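You operate a simulated robot arm through the tools that you are given. There is no shell and no other tool. Be economical: measure what you need, move in short steps, check, and stop when the job is done.

You run a simulated two-armed robot. Do the job below in one go: nothing can be reset, and whatever is moved stays where it is left.

TASK
Wedge the spare post, tighten the bridge screw, then tap the dowel home.
Fine: push the timber wedge home; use the mallet and put it back. Set down upright: mallet.

It is judged by the outcome, as a careful person would: the job done as asked, and still so three seconds after it is handed in. It fails if anything else is knocked over, pushed out of place, dropped, spilled or broken.

THE ROBOT
Two 6-joint arms with two-finger parallel grippers on one trunk, on a base that drives. Base frame: it is fixed to the floor where the robot stands at the start and does not move with it; the origin is under the middle of the robot, x ahead of it, y to its left, z up; the surface under the hand at the start is at about z = 0.75. Units: m, degrees, N and s.
The left shoulder is at the start at [-0.077, 0.177, 0.832], the right one opposite. With the tool pointing down near the work surface each hand reaches from about 0.1 to 0.74 m from the robot's upright axis, wherever it stands, measured 20 degrees to its own side. Places, roughly: bridge screw [0.6, 0.1, 0.9]; dowel [0.7, 0.1, 0.8]; timber wedge [0.5, 0, 0.8]. Payload 1.57 kg a hand.
The TCP of each hand is the grasp point between the finger pads, 0.03 m short of the fingertips. In the tool frame z runs along the fingers and y along their closing line. Largest opening 0.08 m; finger width 0.017, thickness 0.012; the body of the gripper, 0.04 by 0.082 m, starts 0.08 m behind the TCP.
Orientation is that of the tool frame in the base frame, as [roll, pitch, yaw] about the fixed x, y, z axes, in that order (R = Rz(yaw) Ry(pitch) Rx(roll)). With the fingers straight down and closing along the base's y, the tool's x points along the base's -x, its y along +y and its z along -z.

THE INTERFACE
- The arms move only by the tool apply_moves. It takes "left_rows", "right_rows" or both (then of equal length, played together; a hand with none holds still); each is a list of rows, each a list of 3 entries, a list of its own where there are three numbers: the turn, a rotation vector about the tool's x, y, z in units of 4 degrees (1.0 is 4 degrees), then the shift along the tool's x, y, z in units of 20 mm (1.0 is 20 mm), then the finger opening in m, from 0 to 0.08. In form: [[[ax, ay, az], [x, y, z], grip], ...]. A call has 1 to 20 rows; each row shifts and turns the commanded pose from where the row before left it, along the tool's axes as they then stand. A call with a number of a shift or a turn outside -1 to 1 is refused whole. A row lasts 0.2 s, in which the tool goes at most 0.05 m and 8.6 degrees; a call with a longer step from one row to the next is refused whole, and so is a gripper value outside its range. Where a pose cannot be reached the arm comes as near as it can. A force on the tool above 60 N (or 10 N above the force at the start of the call, whichever is more), or a blocked arm, ends the call early, and 0.2 s more pass. Each finger travels about 0.072 m/s and halts on what it meets, pressing with about 43 N; the grip force reading is that of the motor and also rises with nothing between the fingers. The clock runs only during rows and for 0.2 s after the last one: add rows that do not move to give the fingers time. The reply holds the time, the measured pose of the TCP, the force on the tool along the base axes, the opening and the grip force, in the units named above and with some noise, with the torque about the TCP (base axes, N m) and any sound that the robot's microphone picked up, and new pictures: "show" is both (left out), scene, wrist or none (wrist: the cameras of the hands that moved).
- Cameras (640 x 400 px; columns grow to the right, rows downward): "scene" is now at [0.0413, 0.0044, 1.5642]; the picture's right is [0.05, -1.00, 0.00], its down [-0.69, -0.04, -0.72] and it looks along [0.72, 0.04, -0.69] (base axes); focal length 274 px, centre (320, 200). "left" rides on the left gripper at [0.072, 0.007, -0.122] in its tool frame; the picture's right is [-0.09, 1.00, 0.00], its down [-0.84, -0.08, -0.54] and it looks along [-0.54, -0.05, 0.84] (tool axes); focal length 238 px, centre (320, 200). "right" rides on the right gripper at [0.072, -0.007, -0.122] in its tool frame; the picture's right is [0.09, 1.00, 0.00], its down [-0.84, 0.08, -0.54] and it looks along [-0.54, 0.05, 0.84] (tool axes); focal length 238 px, centre (320, 200). There is no depth. A picture from a camera that has moved, and an enlarged one, comes with that camera's place and axes in the base frame and with its lens.
- raise_lower(by): slides the trunk up (or, below 0, down) by that many m; the arms and the scene camera ride with it, the base frame stays. It gives what a move gives, with no picture.
- base_move(legs): drives the robot by 1 to 6 legs, each [ahead, left, turn to the left] in m, m and degrees, along the robot's own axes; the way and the turn of a leg run together, so that a leg with both is an arc; at most 1.5 m and 180 degrees a leg. The arms and the cameras ride along, it lands a little off, and it stops where it bumps. It gives what a move gives, and a new picture of the scene camera.
- head_to(pan, tilt): turns the head with the scene camera to pan (to the left, within 143 degrees either way) and tilt (down, from -29 to 69), counted from straight ahead of the robot. It gives what a move gives, and a new picture of the scene camera.
- enlarge(camera, box): a new picture of the part [left, top, right, bottom] of that camera's present view, enlarged. It takes no simulated time.
- close_job(): hands the job in; it is judged then, once.

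Go step by step. Nothing tells you exact positions but the pictures and the camera data: compare them with the known pose of the tool, close in by small moves and look again before you grip or let go. The budget is 120 turns and 260 pictures, counting those below and the enlarged ones. Unless the task says otherwise, let go and move clear before handing in, and close with one line.

The tools are called after "Request:" as name(argument=value, ...) on one line, values as JSON. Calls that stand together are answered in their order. apply_moves: Moves the arms, as the interface text tells. Its arguments: {"type":"object","properties":{"left_rows":{"type":"array","items":{"type":"array"}},"right_rows":{"type":"array","items":{"type":"array"}},"show":{"type":"string","enum":["both","scene","wrist","none"]}},"required":[]} The other tools are called the same way: raise_lower (by) slides the trunk up or down; base_move (legs) drives the base; head_to (pan, tilt) turns the head that bears the scene camera; enlarge (camera, box) takes an enlarged picture of a part of a camera's view; close_job () hands the job in.

At the start:

```text
t: 0.0
left_eef_pos: [0.4197, 0.2631, 1.1827]
left_tool_rot: [-180.0, 0.0, -179.9]
left_wrist_force: [-0.5, -0.5, -0.3]
left_ft_torque: [-0.02, 0.0, -0.04]
left_gripper_width: 0.0801
left_gripper_force: 0.0
right_eef_pos: [0.3859, -0.1471, 1.246]
right_tool_rot: [180.0, 0.0, -180.0]
right_wrist_force: [-0.5, 0.6, -1.1]
right_ft_torque: [0.0, -0.02, 0.0]
right_gripper_width: 0.0798
right_gripper_force: 0.1
trunk travel left (down, up): [-0.275, 0.053]
robot x, y, heading: [0.0004, 0.0014, 0.3]
head pan, tilt: [3.0, 43.7]
```

scene: 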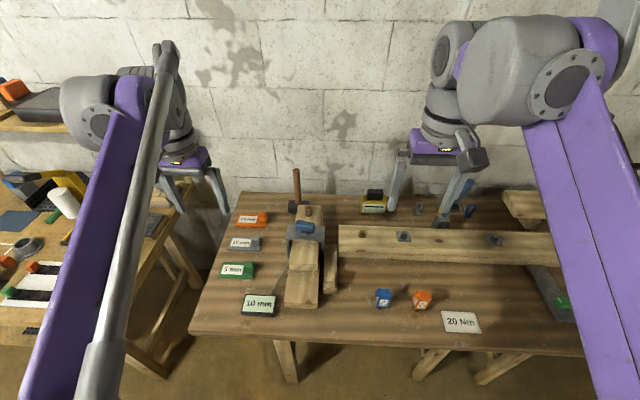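
right: 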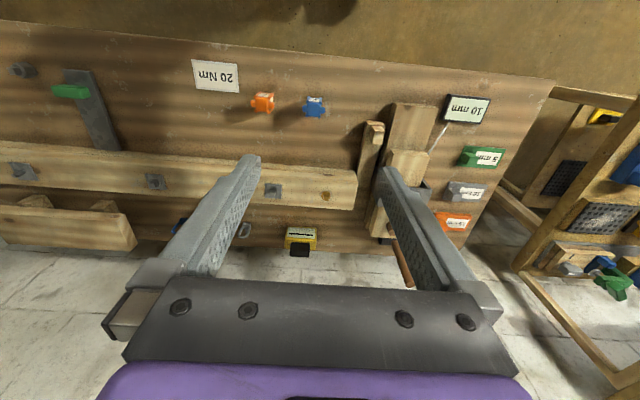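
left: 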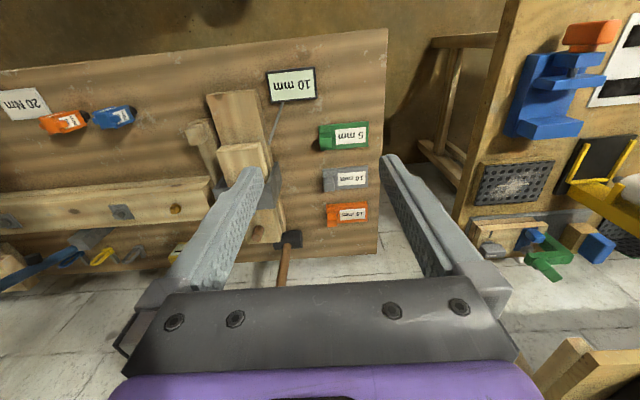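

The bench holds a wooden fixture with a red-handled hammer/mallet behind it, a post, labelled tools and cards. I'll enlarge the views before moving.

Request:
enlarge(camera="scene", box=[210, 160, 370, 330])

Request:
enlarge(camera="scene", box=[330, 170, 600, 340])

Request:
enlarge(camera="left", box=[150, 60, 390, 290])

Request:
enlarge(camera="right", box=[320, 70, 520, 290])

```text
2.35 times, centred on (290, 245) of scene
camera zoom: at [0.0413, 0.0044, 1.5642], right [0.05, -1.0, 0.0], down [-0.69, -0.04, -0.72], along [0.72, 0.04, -0.69], focal length 644 px, centre (391, 94)
```

zoom: 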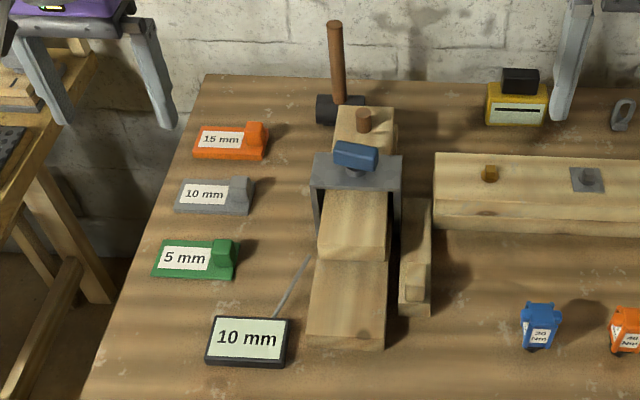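

```text
2.35 times, centred on (465, 255) of scene
camera zoom: at [0.0413, 0.0044, 1.5642], right [0.05, -1.0, 0.0], down [-0.69, -0.04, -0.72], along [0.72, 0.04, -0.69], focal length 644 px, centre (-21, 71)
```

zoom: 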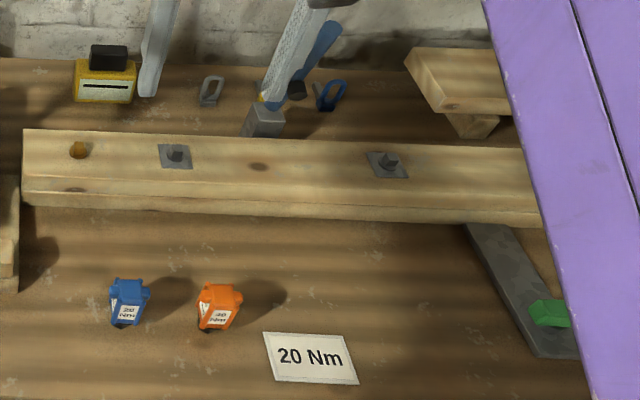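

```text
1.74 times, centred on (270, 175) of left
camera zoom: at [0.3479, 0.2703, 1.3027], right [0.09, 1.0, 0.0], down [0.84, -0.08, 0.54], along [0.54, -0.05, -0.84], focal length 414 px, centre (407, 244)
```

zoom: 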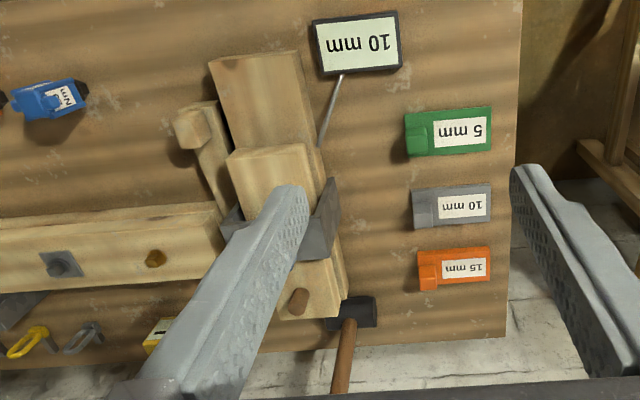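

```text
1.82 times, centred on (420, 180) of right
camera zoom: at [0.3145, -0.1561, 1.3687], right [-0.09, 1.0, 0.0], down [0.84, 0.08, 0.54], along [0.54, 0.05, -0.84], focal length 433 px, centre (138, 236)
```

zoom: 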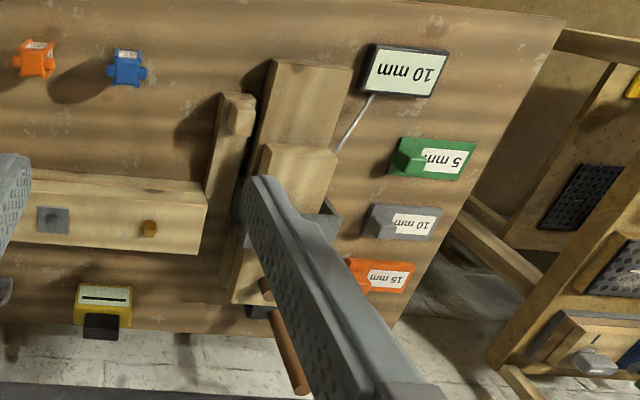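

I'll move the left hand in above the fixture to see it closely.

Request:
apply_moves(left_rows=[[[0, 0, 0], [0.2, -1, 0.5], 0.08], [[0, 0, 0], [0.2, -1, 0.5], 0.08], [[0, 0, 0], [0.2, -1, 0.5], 0.08], [[0, 0, 0], [0.2, -1, 0.5], 0.08], [[0, 0, 0], [0.2, -1, 0.5], 0.08], [[0, 0, 0], [0, -1, 0.5], 0.08], [[0, 0, 0], [0, -1, 0], 0.08], [[0, 0, 0], [0, -1, 0], 0.08]])

```text
t: 1.8
left_eef_pos: [0.4, 0.1034, 1.124]
left_tool_rot: [-180.0, 0.0, -180.0]
left_wrist_force: [0.5, 0.5, -0.4]
left_ft_torque: [-0.02, 0.0, 0.02]
left_gripper_width: 0.08
left_gripper_force: 0.1
right_eef_pos: [0.3863, -0.1492, 1.2447]
right_tool_rot: [-180.0, 0.0, -180.0]
right_wrist_force: [-0.1, 0.0, -0.1]
right_ft_torque: [0.0, 0.01, -0.02]
right_gripper_width: 0.08
right_gripper_force: 0.0
trunk travel left (down, up): [-0.275, 0.053]
robot x, y, heading: [0.0031, 0.0005, 0.3]
head pan, tilt: [3.0, 43.7]
camera scene: at [0.0414, 0.004, 1.5642], right [0.05, -1.0, 0.0], down [-0.69, -0.04, -0.72], along [0.72, 0.04, -0.69], focal length 274 px, centre (320, 200)
camera left: at [0.3289, 0.1104, 1.2431], right [0.09, 1.0, 0.0], down [0.84, -0.08, 0.54], along [0.54, -0.05, -0.84], focal length 238 px, centre (320, 200)
```

scene: 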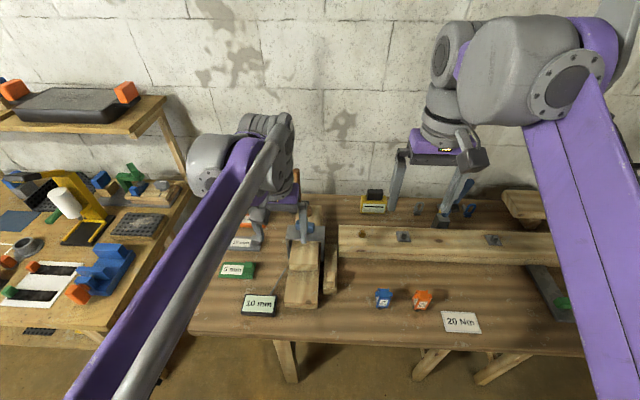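
left: 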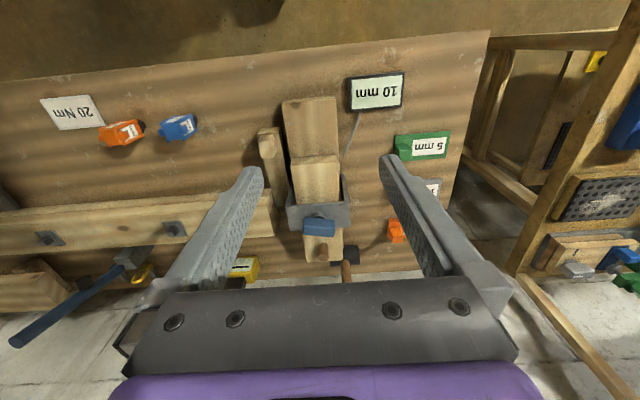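

Request:
enlarge(camera="left", box=[240, 60, 420, 290])

Request:
enlarge(camera="right", box=[340, 80, 460, 290])

Request:
enlarge(camera="scene", box=[260, 190, 360, 320])

```text
1.74 times, centred on (330, 175) of left
camera zoom: at [0.3289, 0.1104, 1.2431], right [0.09, 1.0, 0.0], down [0.84, -0.08, 0.54], along [0.54, -0.05, -0.84], focal length 414 px, centre (303, 244)
```

zoom: 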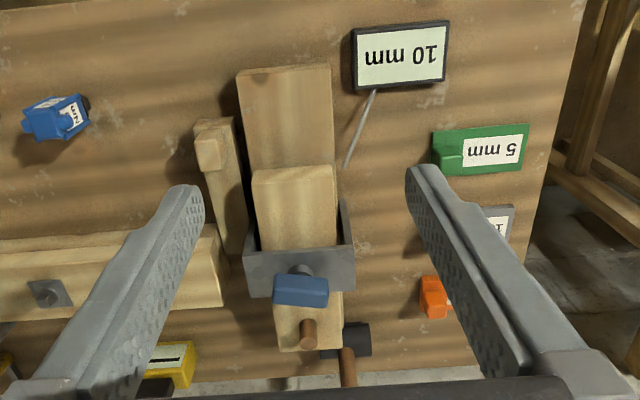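

```text
1.90 times, centred on (400, 185) of right
camera zoom: at [0.3146, -0.1565, 1.3686], right [-0.09, 1.0, 0.0], down [0.84, 0.08, 0.54], along [0.54, 0.05, -0.84], focal length 454 px, centre (168, 229)
```

zoom: 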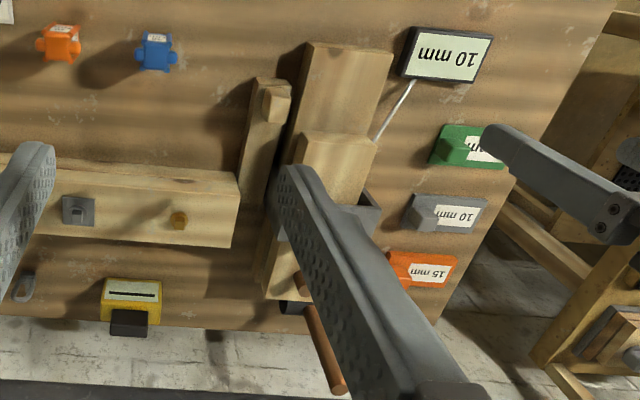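

```text
3.08 times, centred on (310, 255) of scene
camera zoom: at [0.0414, 0.004, 1.5642], right [0.05, -1.0, 0.0], down [-0.69, -0.04, -0.72], along [0.72, 0.04, -0.69], focal length 842 px, centre (351, 31)
```

zoom: 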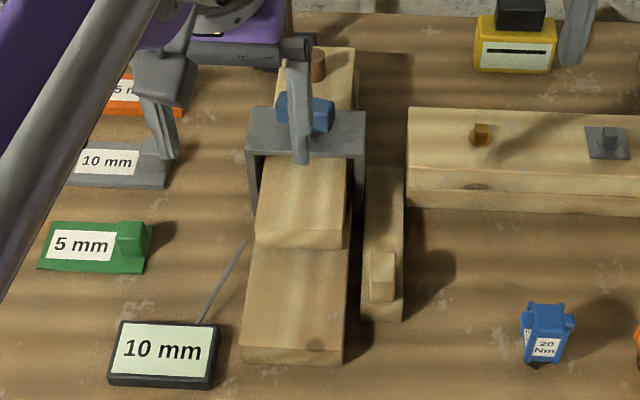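

T-handle sits about [0.61,0.085,0.90], dowel top [0.695,0.082,0.88], mallet upright behind at [0.825,0.134], handle top 0.955. I'll look lower and flatter with the left hand to understand the wedge and joints.

Request:
apply_moves(left_rows=[[[0, 0, 0], [0.4, -0.5, 1], 0.08], [[0, 0, 0], [0.4, -0.5, 1], 0.08], [[0, 0, 0], [0.4, -0.5, 1], 0.08], [[0, 0, 0], [0.4, -0.5, 1], 0.08], [[0, 0, 0], [0.4, -0.5, 1], 0.08], [[0, -1, 0], [0, 0, 0], 0.08], [[0, -1, 0], [0, 0, 0], 0.08], [[0, -1, 0], [0, 0, 0], 0.08], [[0, -1, 0], [0, 0, 0], 0.08], [[0, -1, 0], [0, 0, 0], 0.08], [[0, -1, 0], [0, 0, 0], 0.08], [[0, -1, 0], [0, 0, 0], 0.08]], show="wrist")

Request:
enlarge(camera="left", box=[220, 40, 440, 260])

```text
t: 4.4
left_eef_pos: [0.3601, 0.053, 1.0219]
left_tool_rot: [-179.9, 28.1, 179.9]
left_wrist_force: [0.5, 0.3, 0.8]
left_ft_torque: [0.0, -0.01, -0.03]
left_gripper_width: 0.0799
left_gripper_force: 0.0
right_eef_pos: [0.3859, -0.1484, 1.2445]
right_tool_rot: [179.9, 0.0, -179.9]
right_wrist_force: [0.3, -0.1, -0.4]
right_ft_torque: [0.01, 0.0, 0.01]
right_gripper_width: 0.0797
right_gripper_force: 0.1
trunk travel left (down, up): [-0.275, 0.053]
robot x, y, heading: [-0.0033, 0.0022, -0.2]
head pan, tilt: [3.0, 43.7]
camera left: at [0.2389, 0.0603, 1.0947], right [0.08, 1.0, 0.04], down [0.48, -0.08, 0.87], along [0.87, -0.05, -0.49], focal length 238 px, centre (320, 200)
```

left: 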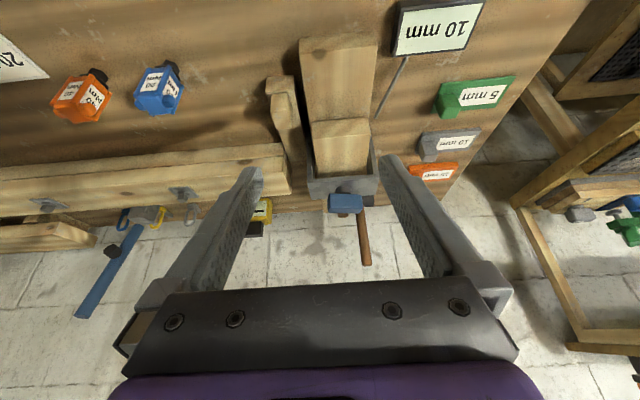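

```text
1.82 times, centred on (330, 150) of left
camera zoom: at [0.2389, 0.0603, 1.0947], right [0.08, 1.0, 0.04], down [0.48, -0.08, 0.87], along [0.87, -0.05, -0.49], focal length 433 px, centre (302, 291)
```

zoom: 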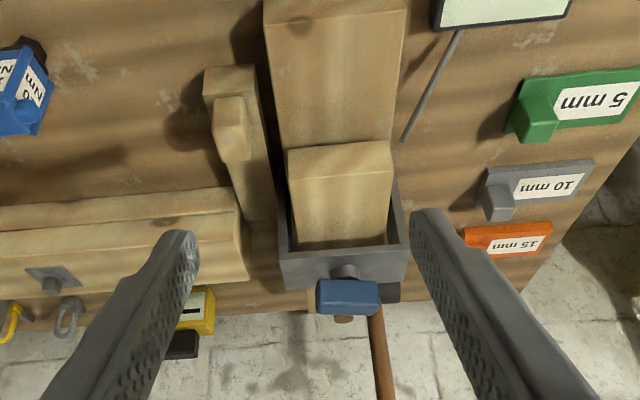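

I want to read the small labels and see the joint's left side, right side and underside before touching anything.

Request:
enlarge(camera="left", box=[40, 50, 200, 130])

Request:
enlarge(camera="left", box=[260, 100, 400, 220])

Request:
enlarge(camera="scene", box=[360, 270, 500, 340])

Request:
enlarge(camera="left", box=[360, 0, 500, 140])

```text
4.00 times, centred on (120, 90) of left
camera zoom: at [0.2389, 0.0603, 1.0947], right [0.08, 1.0, 0.04], down [0.48, -0.08, 0.87], along [0.87, -0.05, -0.49], focal length 953 px, centre (1120, 640)
```

zoom: 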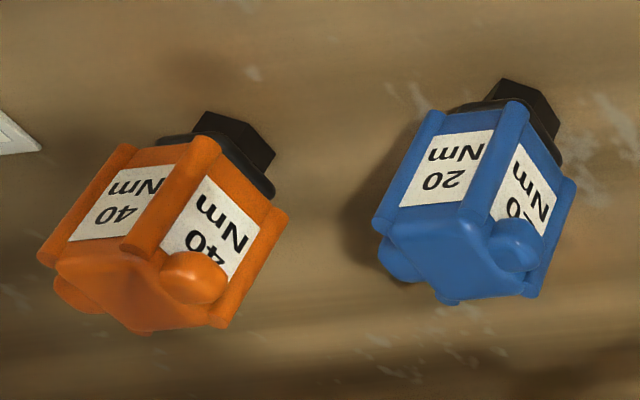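

```text
3.33 times, centred on (330, 160) of left
camera zoom: at [0.2389, 0.0603, 1.0947], right [0.08, 1.0, 0.04], down [0.48, -0.08, 0.87], along [0.87, -0.05, -0.49], focal length 794 px, centre (287, 333)
```

zoom: 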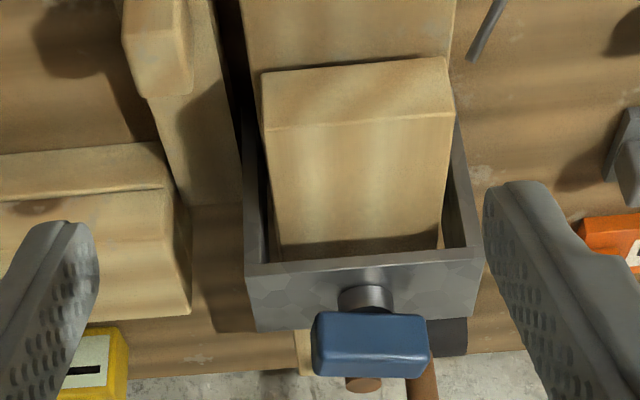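

```text
4.57 times, centred on (430, 305) of scene
camera zoom: at [0.0409, 0.0045, 1.5642], right [0.05, -1.0, 0.0], down [-0.69, -0.04, -0.72], along [0.72, 0.04, -0.69], focal length 1252 px, centre (-183, -280)
```

zoom: 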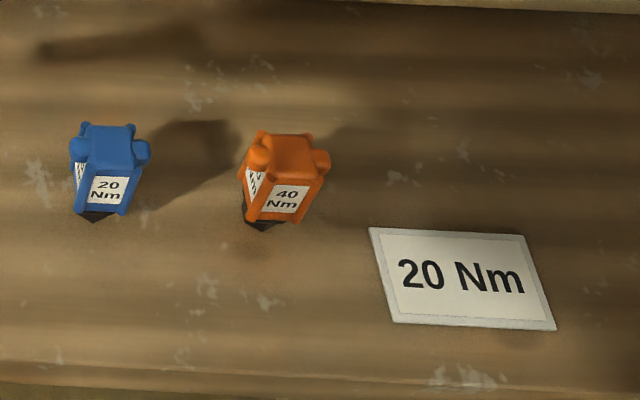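

```text
2.86 times, centred on (430, 70) of left
camera zoom: at [0.2389, 0.0603, 1.0947], right [0.08, 1.0, 0.04], down [0.48, -0.08, 0.87], along [0.87, -0.05, -0.49], focal length 681 px, centre (6, 571)
```

zoom: 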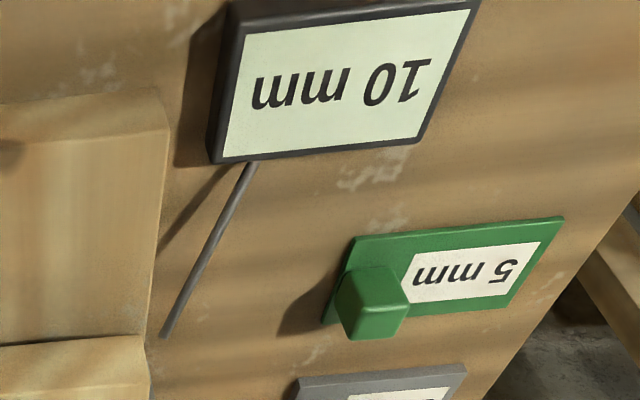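

Sockets read 20 and 40 Nm, shims 5/10/15 mm; the "10 mm" card has a pointer to the joint's left side. I'll get side views with both hands.

Request:
apply_moves(left_rows=[[[0, 1, 0], [0, 0, 0], 0.08], [[0, 1, 0], [0, 0, 0], 0.08], [[0, 1, 0], [0, 0, 0], 0.08], [[0, 1, 0], [0, 0, 0], 0.08], [[0, 1, 0], [0, 0, 0], 0.08], [[0, 1, 0], [0, 0, 0], 0.08], [[0, 1, 0], [0, 0, 0], 0.08], [[0, 0, 0], [-0.5, 0.95, 0], 0.08], [[0, 0, 0], [-0.5, 0.95, 0], 0.08], [[0, 0, 0], [-0.5, 0.95, 0], 0.08], [[0, 0, 0], [-0.5, 0.95, 0], 0.08], [[0, 0, 0], [-0.5, 0.95, 0], 0.08], [[0, 0, 0], [-0.5, 0.95, 0], 0.08], [[0, 0, 0], [-0.5, 0.95, 0], 0.08], [[0, 0, 0], [-0.5, 0.95, 0], 0.08], [[0, 0, 0], [-0.5, 0.95, 0], 0.08], [[0, 0, 0], [-0.5, 0.95, 0], 0.08], [[0, 0, 0], [-0.5, 0.95, 0], 0.08], [[0, 0, 0], [-0.5, 0.95, 0], 0.08], [[0, 0, 0], [-0.5, 0.95, 0], 0.08]], right_rows=[[[0, 0, 0], [-0.5, -0.24, 1], 0.08], [[0, 0, 0], [-0.5, -0.24, 1], 0.08], [[0, 0, 0], [-0.5, -0.24, 1], 0.08], [[0, 0, 0], [-0.5, -0.24, 1], 0.08], [[0, 0, 0], [-0.5, -0.24, 1], 0.08], [[0, 0, 0], [-0.5, -0.24, 1], 0.08], [[0, 0, 0], [-0.5, -0.24, 1], 0.08], [[0, 0, 0], [-0.5, -0.24, 1], 0.08], [[0, 0, 0], [-0.5, -0.24, 1], 0.08], [[0, 0, 0], [-0.5, -0.24, 1], 0.08], [[0, 0, 0], [-0.5, -0.24, 0], 0.08], [[0, 0, -1], [0, 0, 0], 0.08], [[0, 0, -1], [0, 0, 0], 0.08], [[0, 0, -1], [0, 0, 0], 0.08], [[0, 0, -1], [0, 0, 0], 0.08], [[0, 0, -1], [0, 0, 0], 0.08], [[0, 0, -1], [0, 0, 0], 0.08], [[0, 0, -1], [0, 0, 0], 0.08], [[0, 0, -1], [0, 0, 0], 0.08], [[0, 0, -1], [0, 0, 0], 0.08]], show="none")

Request:
apply_moves(left_rows=[[[0, 0, 1], [0, 0, 0], 0.08], [[0, 0, 1], [0, 0, 0], 0.08], [[0, 0, 1], [0, 0, 0], 0.08], [[0, 0, 1], [0, 0, 0], 0.08], [[0, 0, 1], [0, 0, 0], 0.08], [[0, 0, 1], [0, 0, 0], 0.08], [[0, 0, 1], [0, 0, 0], 0.08], [[0, 0, 1], [0, 0, 0], 0.08], [[0, 0, 1], [0, 0, 0], 0.08], [[0, 0, 1], [0, 0, 0], 0.08], [[0, 0, 1], [0, 0, 0], 0.08], [[0, 0, 1], [0, 0, 0], 0.08], [[0, 0, 1], [0, 0, 0], 0.08], [[0, 0, 1], [0, 0, 0], 0.08], [[0, 0, 1], [0, 0, 0], 0.08], [[0, -1, 0], [0, 0, 0], 0.08], [[0, -1, 0], [0, 0, 0], 0.08], [[0, -1, 0], [0, 0, 0], 0.08], [[0, -1, 0], [0, 0, 0], 0.08], [[0, -1, 0], [0, 0, 0], 0.08]], right_rows=[[[0, 0, -1], [0, 0, 0], 0.08], [[0, 0, -1], [0, 0, 0], 0.08], [[0, 0, -1], [0, 0, 0], 0.08], [[0, 0, -1], [0, 0, 0], 0.08], [[0, 0, -1], [0, 0, 0], 0.08], [[0, 0, -1], [0, 0, 0], 0.08], [[0, 0, -1], [0, 0, 0], 0.08], [[0, 0, -1], [0, 0, 0], 0.08], [[0, 0, -1], [0, 0, 0], 0.08], [[0, 0, -1], [0, 0, 0], 0.08], [[0, 0, -1], [0, 0, 0], 0.08], [[0, 0, -1], [0, 0, 0], 0.08], [[0, 0, -1], [0, 0, 0], 0.08], [[0, -1, 0], [0, 0, 0], 0.08], [[0, -1, 0], [0, 0, 0], 0.08], [[0, -1, 0], [0, 0, 0], 0.08], [[0, -1, 0], [0, 0, 0], 0.08], [[0, -1, 0], [0, 0, 0], 0.08], [[0, 0, 0], [0, 0, 0], 0.08], [[0, 0, 0], [0, 0, 0], 0.08]])

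```text
t: 8.6
left_eef_pos: [0.4901, 0.3008, 1.023]
left_tool_rot: [-180.0, 0.0, -179.9]
left_wrist_force: [0.0, -0.3, 0.4]
left_ft_torque: [-0.02, -0.02, -0.01]
left_gripper_width: 0.0798
left_gripper_force: 0.1
right_eef_pos: [0.497, -0.2021, 1.046]
right_tool_rot: [-180.0, 0.0, -143.9]
right_wrist_force: [0.0, 0.3, -0.4]
right_ft_torque: [0.02, 0.01, 0.0]
right_gripper_width: 0.0799
right_gripper_force: 0.0
trunk travel left (down, up): [-0.275, 0.053]
robot x, y, heading: [0.0011, 0.0003, 0.0]
head pan, tilt: [3.0, 43.7]
```

```text
t: 12.8
left_eef_pos: [0.4899, 0.3008, 1.0233]
left_tool_rot: [-179.9, 20.1, 120.0]
left_wrist_force: [0.3, -0.5, -0.2]
left_ft_torque: [0.04, 0.02, -0.03]
left_gripper_width: 0.08
left_gripper_force: 0.1
right_eef_pos: [0.4971, -0.1999, 1.0453]
right_tool_rot: [180.0, 20.0, -92.0]
right_wrist_force: [0.3, -0.3, 1.1]
right_ft_torque: [0.04, -0.01, 0.01]
right_gripper_width: 0.08
right_gripper_force: 0.0
trunk travel left (down, up): [-0.275, 0.053]
robot x, y, heading: [-0.0012, -0.004, 0.1]
head pan, tilt: [3.0, 43.7]
camera scene: at [0.0412, 0.0045, 1.5642], right [0.05, -1.0, 0.0], down [-0.69, -0.04, -0.72], along [0.72, 0.04, -0.69], focal length 274 px, centre (320, 200)
camera right: at [0.4998, -0.3113, 1.1365], right [-1.0, -0.05, -0.03], down [-0.06, 0.6, 0.8], along [-0.02, 0.8, -0.6], focal length 238 px, centre (320, 200)
camera left: at [0.4411, 0.3988, 1.1108], right [0.91, 0.42, 0.03], down [0.23, -0.56, 0.8], along [0.35, -0.71, -0.6], focal length 238 px, centre (320, 200)
```

scene: 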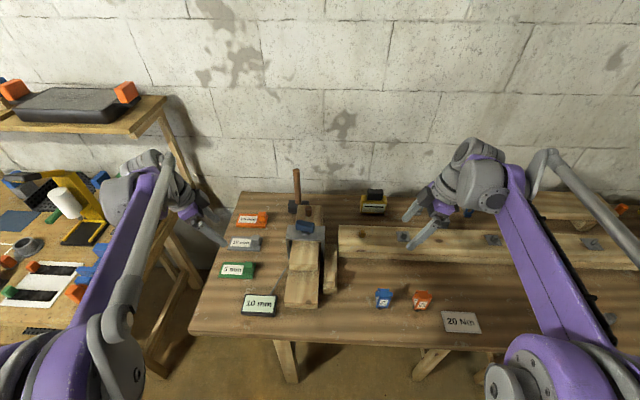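
right: 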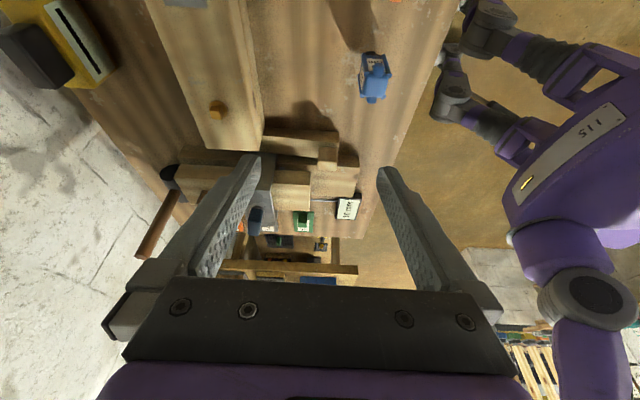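
left: 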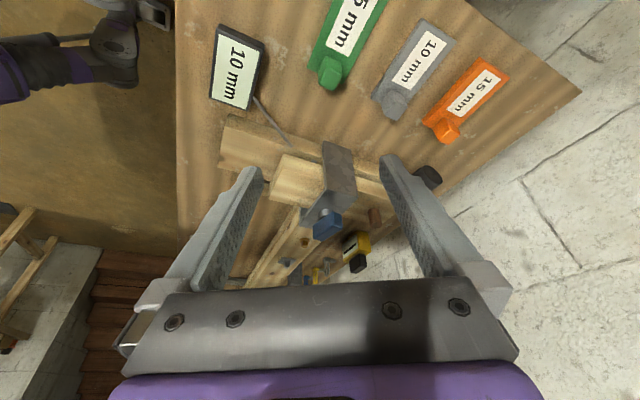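

Request:
enlarge(camera="left", box=[200, 80, 400, 260])

Request:
enlarge(camera="right", box=[150, 90, 370, 270])

Request:
enlarge(camera="scene", box=[255, 160, 365, 315])

```text
2.22 times, centred on (300, 170) of left
camera zoom: at [0.4411, 0.3988, 1.1108], right [0.91, 0.42, 0.03], down [0.23, -0.56, 0.8], along [0.35, -0.71, -0.6], focal length 530 px, centre (364, 267)
```

zoom: 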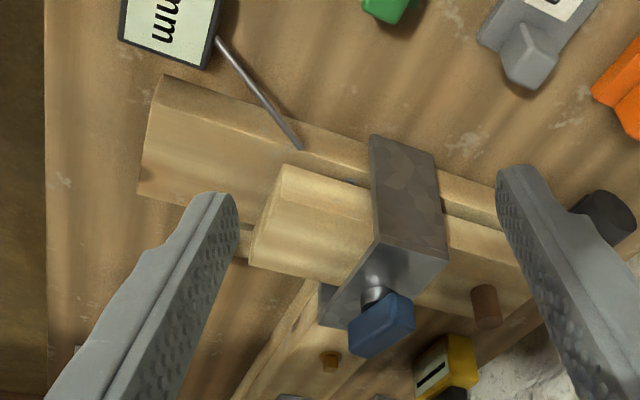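

```text
2.22 times, centred on (260, 180) of right
camera zoom: at [0.4998, -0.3113, 1.1365], right [-1.0, -0.05, -0.03], down [-0.06, 0.6, 0.8], along [-0.02, 0.8, -0.6], focal length 530 px, centre (453, 244)
```

zoom: 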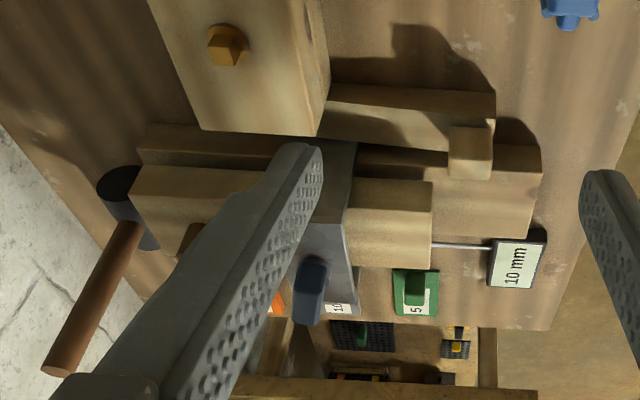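

```text
2.58 times, centred on (310, 238) of scene
camera zoom: at [0.0412, 0.0045, 1.5642], right [0.05, -1.0, 0.0], down [-0.69, -0.04, -0.72], along [0.72, 0.04, -0.69], focal length 707 px, centre (346, 103)
```

zoom: 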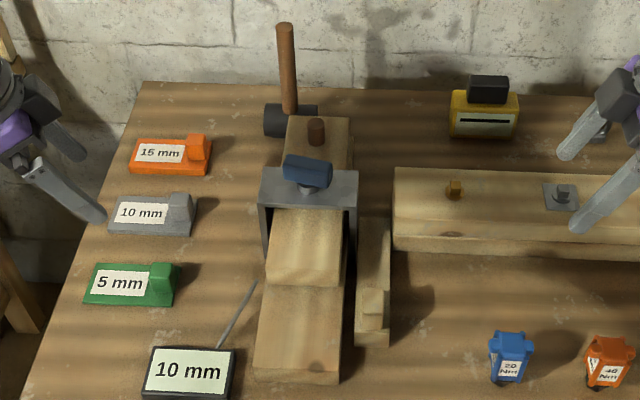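

The wedge (front face x≈0.46, y≈-0.007, knob at x≈0.48, z≈0.81) points forward into the gap between the fixture timber and the beam end. I'll straighten both hands, then bring the right one, closed, in front of the wedge.

Request:
apply_moves(left_rows=[[[0, 1, 0], [0, 0, 0], 0.08], [[0, 1, 0], [0, 0, 0], 0.08], [[0, 1, 0], [0, 0, 0], 0.08], [[0, 1, 0], [0, 0, 0], 0.08], [[0, 1, 0], [0, 0, 0], 0.08], [[0, 0, -1], [0, 0, 0], 0.08], [[0, 0, -1], [0, 0, 0], 0.08], [[0, 0, -1], [0, 0, 0], 0.08], [[0, 0, -1], [0, 0, 0], 0.08], [[0, 0, -1], [0, 0, 0], 0.08], [[0, 0, -1], [0, 0, 0], 0.08], [[0, 0, -1], [0, 0, 0], 0.08], [[0, 0, -1], [0, 0, 0], 0.08], [[0, 0, -1], [0, 0, 0], 0.08], [[0, 0, -1], [0, 0, 0], 0.08], [[0, 0, -1], [0, 0, 0], 0.08], [[0, 0, -1], [0, 0, 0], 0.08], [[0, 0, -1], [0, 0, 0], 0.08], [[0, 0, -1], [0, 0, 0], 0.08], [[0, 0, -1], [0, 0, 0], 0.08]], right_rows=[[[0, 1, 0], [0, 0, 0], 0.06], [[0, 1, 0], [0, 0, 0], 0.04], [[0, 1, 0], [0, 0, 0], 0.02], [[0, 1, 0], [0, 0, 0], 0], [[0, 1, 0], [0, 0, 0], 0], [[0, 0, 1], [0, 0, 0], 0], [[0, 0, 1], [0, 0, 0], 0], [[0, 0, 1], [0, 0, 0], 0], [[0, 0, 1], [0, 0, 0], 0], [[0, 0, 1], [0, 0, 0], 0], [[0, 0, 1], [0, 0, 0], 0], [[0, 0, 1], [0, 0, 0], 0], [[0, 0, 1], [0, 0, 0], 0], [[0, 0, 1], [0, 0, 0], 0], [[0, 0, 1], [0, 0, 0], 0], [[0, 0, 1], [0, 0, 0], 0], [[0, 0, 1], [0, 0, 0], 0], [[0, 0, 1], [0, 0, 0], 0], [[0, 0, 1], [0, 0, 0], 0], [[0, 0, 1], [0, 0, 0], 0]], show="none")

Request:
apply_moves(right_rows=[[[0, 0, 1], [0, 0, 0], 0], [[0, 0, 1], [0, 0, 0], 0], [[0, 0, 1], [0, 0, 0], 0], [[0, 0, 1], [0, 0, 0], 0], [[0, 0, 1], [0, 0, 0], 0], [[0, 0, 1], [0, 0, 0], 0], [[0, 0, 1], [0, 0, 0], 0], [[0, 0, 0], [0.5, 1, 0.4], 0], [[0, 0, 0], [0.5, 1, 0.4], 0], [[0, 0, 0], [0.5, 1, 0.4], 0], [[0, 0, 0], [0.5, 1, 0.4], 0], [[0, 0, 0], [0.5, 1, 0.4], 0], [[0, 0, 0], [0.5, 1, 0.4], 0], [[0, 0, 0], [0.5, 1, 0.4], 0], [[0, 0, 0], [0.5, 1, 0.4], 0], [[0, 0, 0], [0.5, 1, 0.4], 0], [[0, 0, 0], [0, 0.6, 0.4], 0]])

```text
t: 17.0
left_eef_pos: [0.4901, 0.2993, 1.0219]
left_tool_rot: [180.0, 0.0, -180.0]
left_wrist_force: [0.2, 1.0, -0.9]
left_ft_torque: [-0.01, 0.0, 0.06]
left_gripper_width: 0.0802
left_gripper_force: 0.1
right_eef_pos: [0.4957, -0.2011, 1.0457]
right_tool_rot: [-180.0, -0.1, -152.2]
right_wrist_force: [-0.4, 0.9, 0.6]
right_ft_torque: [0.0, 0.0, 0.0]
right_gripper_width: 0.0004
right_gripper_force: 21.1
trunk travel left (down, up): [-0.275, 0.053]
robot x, y, heading: [-0.0002, -0.0009, 0.0]
head pan, tilt: [3.0, 43.7]
```

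```text
t: 20.6
left_eef_pos: [0.4897, 0.3001, 1.022]
left_tool_rot: [180.0, 0.0, -179.9]
left_wrist_force: [-1.0, 0.5, 0.8]
left_ft_torque: [-0.01, -0.02, -0.01]
left_gripper_width: 0.0798
left_gripper_force: 0.1
right_eef_pos: [0.4057, -0.008, 0.9653]
right_tool_rot: [180.0, 0.1, -180.0]
right_wrist_force: [-0.1, -0.9, -0.1]
right_ft_torque: [-0.04, 0.0, -0.01]
right_gripper_width: 0.0
right_gripper_force: 21.6
trunk travel left (down, up): [-0.275, 0.053]
robot x, y, heading: [-0.0037, 0.0017, 0.0]
head pan, tilt: [3.0, 43.7]
camera scene: at [0.0417, 0.0046, 1.5642], right [0.05, -1.0, 0.0], down [-0.69, -0.04, -0.72], along [0.72, 0.04, -0.69], focal length 274 px, centre (320, 200)
camera right: at [0.335, -0.016, 1.0884], right [-0.09, 1.0, 0.0], down [0.84, 0.08, 0.54], along [0.54, 0.05, -0.84], focal length 238 px, centre (320, 200)
```

scene: 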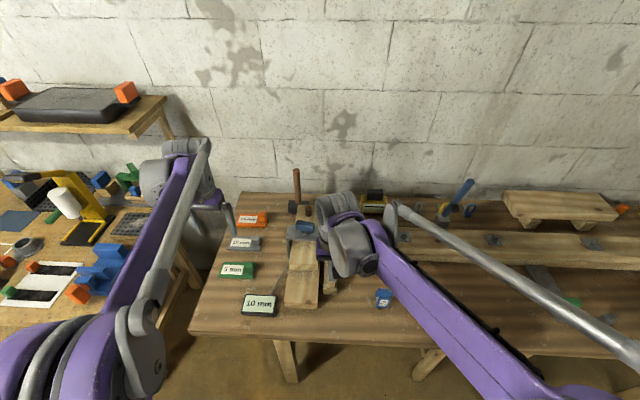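
right: 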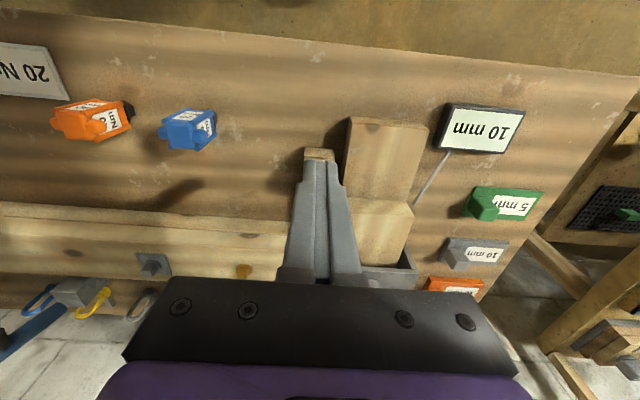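

Aligned in y with the wedge's front face (~x 0.453). Descending in front of it.

Request:
apply_moves(right_rows=[[[0, 0, 0], [0, 0, 1], 0], [[0, 0, 0], [0, 0, 1], 0], [[0, 0, 0], [0, 0, 1], 0], [[0, 0, 0], [0, 0, 1], 0], [[0, 0, 0], [0, 0, 1], 0], [[0, 0, 0], [0, 0, 1], 0], [[0, 0, 0], [0, 0, 1], 0], [[0, 0, 0], [0, 0, 1], 0], [[0, 0, 0], [-0.8, 0, 0.2], 0]], show="wrist")

Request:
enlarge(camera="right", box=[240, 100, 400, 300])

```text
t: 22.6
left_eef_pos: [0.4901, 0.2998, 1.0224]
left_tool_rot: [180.0, 0.0, 179.9]
left_wrist_force: [-0.4, -0.2, 0.1]
left_ft_torque: [-0.03, 0.01, -0.02]
left_gripper_width: 0.0799
left_gripper_force: 0.1
right_eef_pos: [0.4238, -0.0091, 0.8005]
right_tool_rot: [-180.0, 0.1, 180.0]
right_wrist_force: [-0.2, 0.3, 0.3]
right_ft_torque: [0.01, -0.01, 0.0]
right_gripper_width: 0.0002
right_gripper_force: 20.6
trunk travel left (down, up): [-0.275, 0.053]
robot x, y, heading: [-0.0022, -0.0006, -0.2]
head pan, tilt: [3.0, 43.7]
camera right: at [0.3518, -0.0177, 0.9238], right [-0.09, 1.0, 0.0], down [0.84, 0.08, 0.54], along [0.54, 0.05, -0.84], focal length 238 px, centre (320, 200)
```

right: 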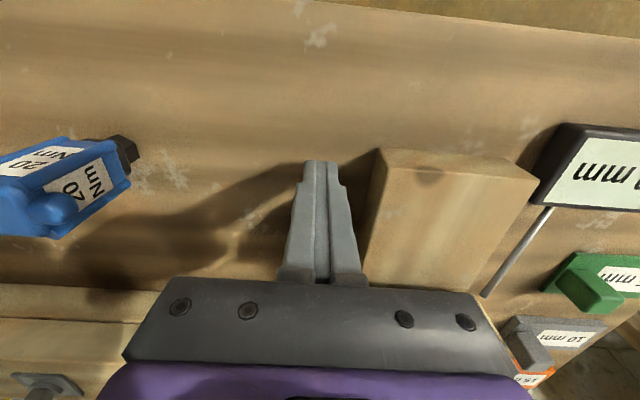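

```text
2.00 times, centred on (320, 200) of right
camera zoom: at [0.3518, -0.0177, 0.9238], right [-0.09, 1.0, 0.0], down [0.84, 0.08, 0.54], along [0.54, 0.05, -0.84], focal length 477 px, centre (320, 200)
```

zoom: 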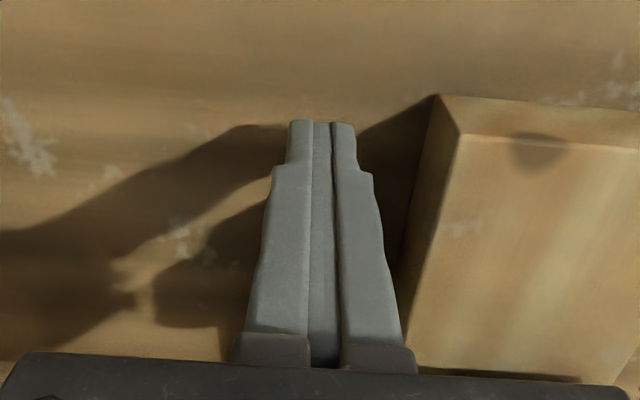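

Pushing forward slowly until contact.

Request:
apply_moves(right_rows=[[[0, 0, 0], [-0.3, 0.05, 0], 0], [[0, 0, 0], [-0.3, 0.05, 0], 0], [[0, 0, 0], [-0.3, 0, 0], 0], [[0, 0, 0], [-0.3, 0, 0], 0], [[0, 0, 0], [-0.3, 0, 0], 0]], show="none")

Request:
enlarge(camera="scene", box=[255, 180, 415, 315])

```text
t: 23.8
left_eef_pos: [0.49, 0.3006, 1.0229]
left_tool_rot: [-180.0, 0.0, -180.0]
left_wrist_force: [-0.9, 0.2, -0.3]
left_ft_torque: [-0.01, -0.01, -0.01]
left_gripper_width: 0.0801
left_gripper_force: 0.2
right_eef_pos: [0.4521, -0.0078, 0.8011]
right_tool_rot: [-179.9, 0.0, -180.0]
right_wrist_force: [-0.5, 0.3, -0.6]
right_ft_torque: [0.0, 0.04, 0.0]
right_gripper_width: 0.0
right_gripper_force: 21.0
trunk travel left (down, up): [-0.275, 0.053]
robot x, y, heading: [-0.0035, -0.0014, 0.2]
head pan, tilt: [3.0, 43.7]
```

```text
2.96 times, centred on (335, 248) of scene
camera zoom: at [0.041, 0.0044, 1.5642], right [0.05, -1.0, 0.0], down [-0.69, -0.04, -0.72], along [0.72, 0.04, -0.69], focal length 811 px, centre (276, 59)
```

zoom: 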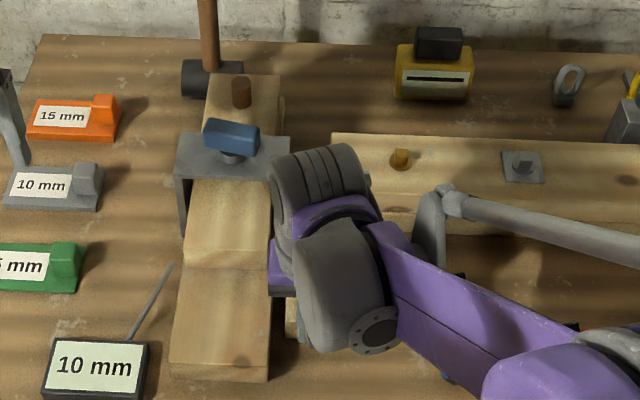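

Request:
apply_moves(right_rows=[[[0, 0, 0], [-0.2, 0, 0], 0], [[0, 0, 0], [-0.2, 0, 0], 0], [[0, 0, 0], [-0.2, 0, 0], 0], [[0, 0, 0], [-0.2, 0, 0], 0]], show="wrist")

```text
t: 24.8
left_eef_pos: [0.4885, 0.2996, 1.0229]
left_tool_rot: [180.0, 0.1, 180.0]
left_wrist_force: [-0.3, 0.3, 0.2]
left_ft_torque: [0.01, -0.01, 0.03]
left_gripper_width: 0.0799
left_gripper_force: 0.2
right_eef_pos: [0.4679, -0.0072, 0.8024]
right_tool_rot: [180.0, 0.0, -180.0]
right_wrist_force: [-2.8, -0.9, 0.1]
right_ft_torque: [-0.06, 0.06, 0.03]
right_gripper_width: 0.0
right_gripper_force: 21.5
trunk travel left (down, up): [-0.275, 0.053]
robot x, y, heading: [0.0007, -0.0007, -0.0]
head pan, tilt: [3.0, 43.7]
camera right: at [0.3967, -0.0152, 0.9249], right [-0.09, 1.0, 0.0], down [0.84, 0.08, 0.54], along [0.54, 0.05, -0.84], focal length 238 px, centre (320, 200)
```

right: 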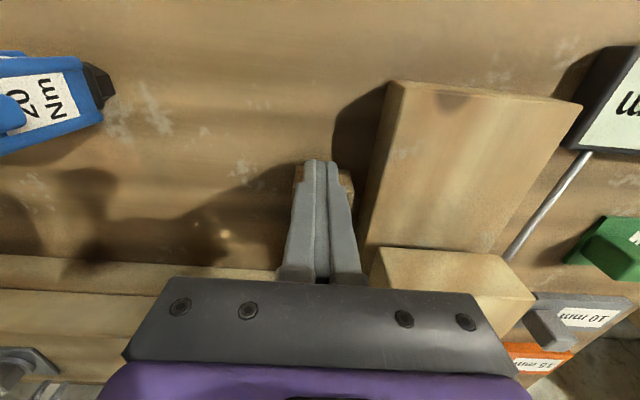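

Contact (2.8 N), centred on the wedge. I'll keep pushing in small steps.

Request:
apply_moves(right_rows=[[[0, 0, 0], [-0.2, 0, 0], 0], [[0, 0, 0], [-0.2, 0, 0], 0], [[0, 0, 0], [-0.2, 0, 0], 0], [[0, 0, 0], [-0.2, 0, 0], 0], [[0, 0, 0], [-0.2, 0, 0], 0]], show="none")

```text
t: 26.0
left_eef_pos: [0.4901, 0.2993, 1.0219]
left_tool_rot: [179.9, 0.1, 179.9]
left_wrist_force: [-1.1, 0.4, 0.6]
left_ft_torque: [-0.03, -0.02, -0.01]
left_gripper_width: 0.0802
left_gripper_force: 0.1
right_eef_pos: [0.4882, -0.0083, 0.802]
right_tool_rot: [180.0, 0.1, -180.0]
right_wrist_force: [-3.4, -1.6, -1.3]
right_ft_torque: [-0.1, 0.16, 0.02]
right_gripper_width: 0.0
right_gripper_force: 21.3
trunk travel left (down, up): [-0.275, 0.053]
robot x, y, heading: [0.0002, -0.0027, 0.1]
head pan, tilt: [3.0, 43.7]
```

Request:
apply_moves(right_rows=[[[0, 0, 0], [-0.2, 0, 0], 0], [[0, 0, 0], [-0.2, 0, 0], 0], [[0, 0, 0], [-0.2, 0, 0], 0], [[0, 0, 0], [-0.2, 0, 0], 0]])

Request:
enlarge(camera="right", box=[200, 130, 420, 300])

Request:
enlarge(camera="left", box=[0, 50, 240, 300])

```text
t: 26.9
left_eef_pos: [0.4882, 0.2995, 1.023]
left_tool_rot: [180.0, 0.1, 180.0]
left_wrist_force: [0.0, -0.2, -0.2]
left_ft_torque: [0.06, 0.02, 0.0]
left_gripper_width: 0.08
left_gripper_force: 0.1
right_eef_pos: [0.4934, -0.0067, 0.803]
right_tool_rot: [-179.9, -1.2, -180.0]
right_wrist_force: [-27.8, -3.0, -1.1]
right_ft_torque: [-0.13, 0.46, -0.04]
right_gripper_width: 0.0001
right_gripper_force: 21.3
trunk travel left (down, up): [-0.275, 0.053]
robot x, y, heading: [-0.0021, -0.0018, -0.3]
head pan, tilt: [3.0, 43.7]
stopped in row 4 (right hand): the force on the tool passed its limit at 64 N (the readings are from after the stop); the commanded pose is now the measured one
camera scene: at [0.0388, 0.004, 1.5646], right [0.05, -1.0, 0.0], down [-0.69, -0.04, -0.72], along [0.72, 0.04, -0.69], focal length 274 px, centre (320, 200)
camera right: at [0.424, -0.0148, 0.9268], right [-0.09, 1.0, 0.0], down [0.85, 0.08, 0.52], along [0.52, 0.05, -0.85], focal length 238 px, centre (320, 200)
```

scene: 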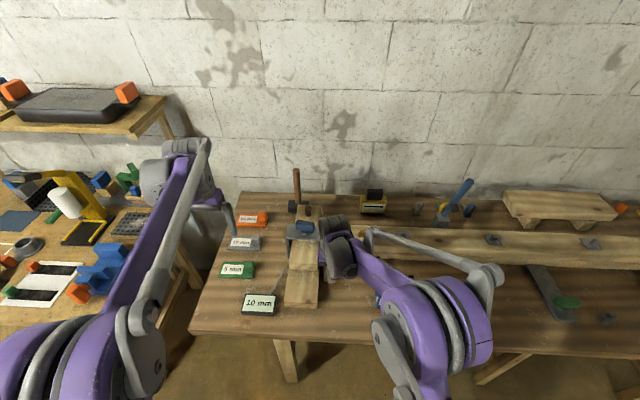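
right: 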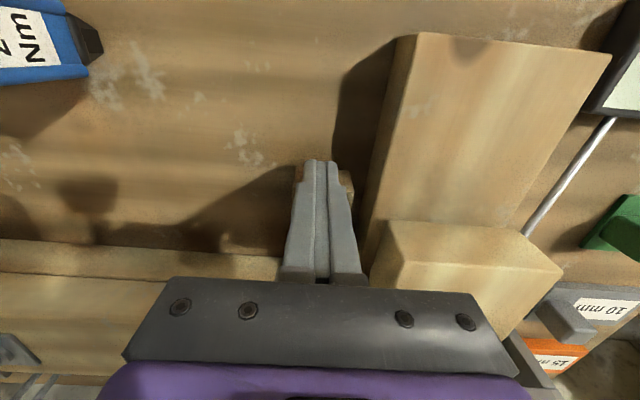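

```text
2.35 times, centred on (310, 215) of right
camera zoom: at [0.424, -0.0148, 0.9268], right [-0.09, 1.0, 0.0], down [0.85, 0.08, 0.52], along [0.52, 0.05, -0.85], focal length 561 px, centre (344, 165)
```

zoom: 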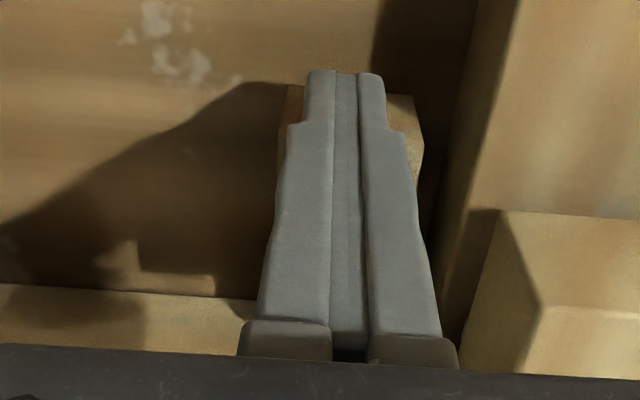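

```text
1.60 times, centred on (120, 175) of left
camera zoom: at [0.4163, 0.3064, 1.1435], right [0.09, 1.0, 0.0], down [0.84, -0.08, 0.54], along [0.54, -0.05, -0.84], focal length 381 px, centre (640, 240)
```

zoom: 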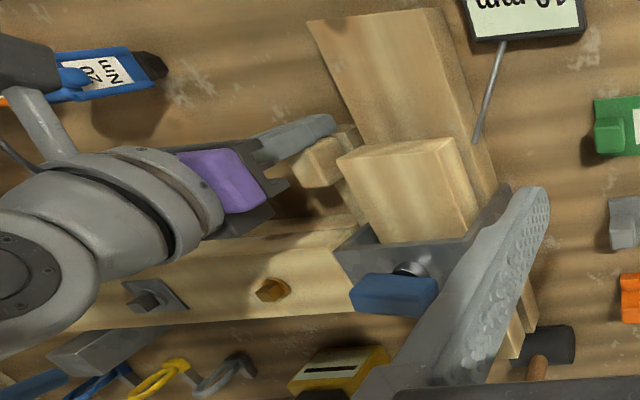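

The wedge slid about 25–30 mm and stopped hard: it is home. I'll back the right hand off and up and check.

Request:
apply_moves(right_rows=[[[0, 0, 0], [0.5, 0, 0], 0], [[0, 0, 0], [1, 0, 0], 0], [[0, 0, 0], [1, 0, 0], 0], [[0, 0, 0], [1, 0, -1], 0], [[0, 0, 0], [0, -0.3, -1], 0], [[0, 0, 0], [0, -0.3, -1], 0], [[0, 0, 0], [0, -0.3, -1], 0], [[0, 0, 0], [0, -0.5, -1], 0], [[0, 0, 0], [0, -1, -1], 0], [[0, 0, 0], [0, -1, -1], 0], [[0, 0, 0], [0, -1, -1], 0], [[0, 0, 0], [0, -1, -1], 0.02], [[0, 0, 0], [0, -1, -1], 0.04], [[0, 0, 0], [0, -1, -1], 0.06], [[0, 0, 0], [0, -1, -1], 0.08], [[0, 0, 0], [0, -1, -1], 0.08]])

Request:
enlarge(camera="scene", box=[255, 180, 415, 315])

Request:
enlarge(camera="left", box=[60, 70, 240, 250])

```text
t: 30.3
left_eef_pos: [0.4893, 0.3, 1.0222]
left_tool_rot: [-180.0, 0.1, 180.0]
left_wrist_force: [-0.3, -0.3, 0.7]
left_ft_torque: [0.0, -0.01, 0.02]
left_gripper_width: 0.0801
left_gripper_force: 0.0
right_eef_pos: [0.4291, -0.1943, 1.0639]
right_tool_rot: [-179.9, -0.9, -179.9]
right_wrist_force: [0.6, 0.2, 0.8]
right_ft_torque: [0.03, 0.01, 0.0]
right_gripper_width: 0.08
right_gripper_force: 0.1
trunk travel left (down, up): [-0.275, 0.053]
robot x, y, heading: [0.0, 0.0006, 0.0]
head pan, tilt: [3.0, 43.7]
camera scene: at [0.0404, 0.004, 1.5642], right [0.05, -1.0, 0.0], down [-0.69, -0.04, -0.72], along [0.72, 0.04, -0.69], focal length 274 px, centre (320, 200)
camera right: at [0.36, -0.2021, 1.1876], right [-0.09, 1.0, 0.0], down [0.84, 0.08, 0.53], along [0.53, 0.05, -0.85], focal length 238 px, centre (320, 200)
```

scene: 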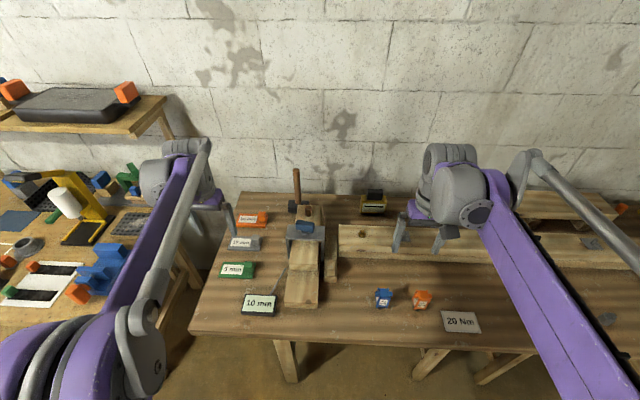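
right: 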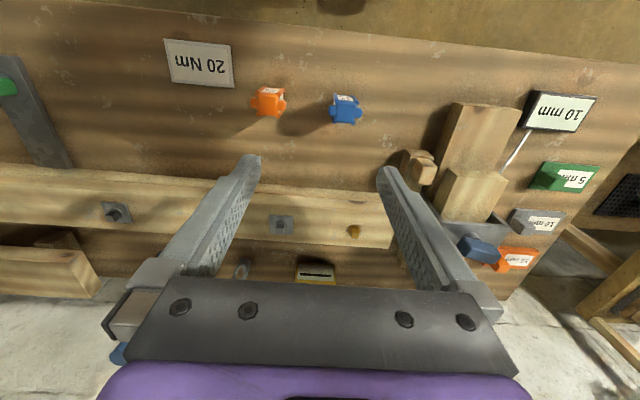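

```text
2.96 times, centred on (335, 248) of scene
camera zoom: at [0.0404, 0.004, 1.5642], right [0.05, -1.0, 0.0], down [-0.69, -0.04, -0.72], along [0.72, 0.04, -0.69], focal length 811 px, centre (276, 59)
```

zoom: 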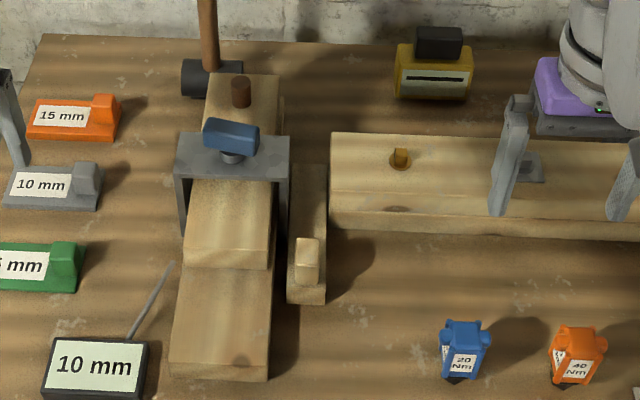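

```text
2.22 times, centred on (150, 160) of left
camera zoom: at [0.4173, 0.3065, 1.1425], right [0.09, 1.0, 0.0], down [0.84, -0.08, 0.54], along [0.54, -0.05, -0.84], focal length 530 px, centre (698, 289)
```

zoom: 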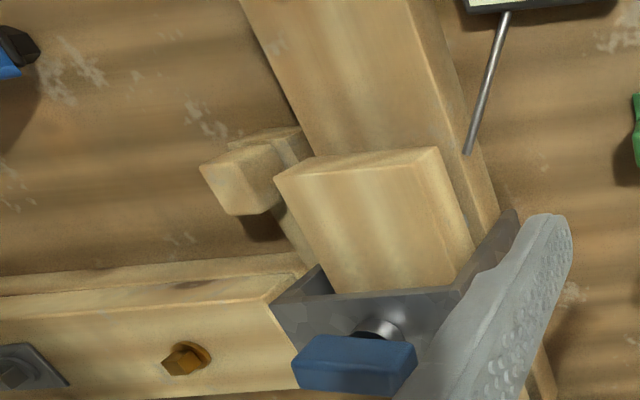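

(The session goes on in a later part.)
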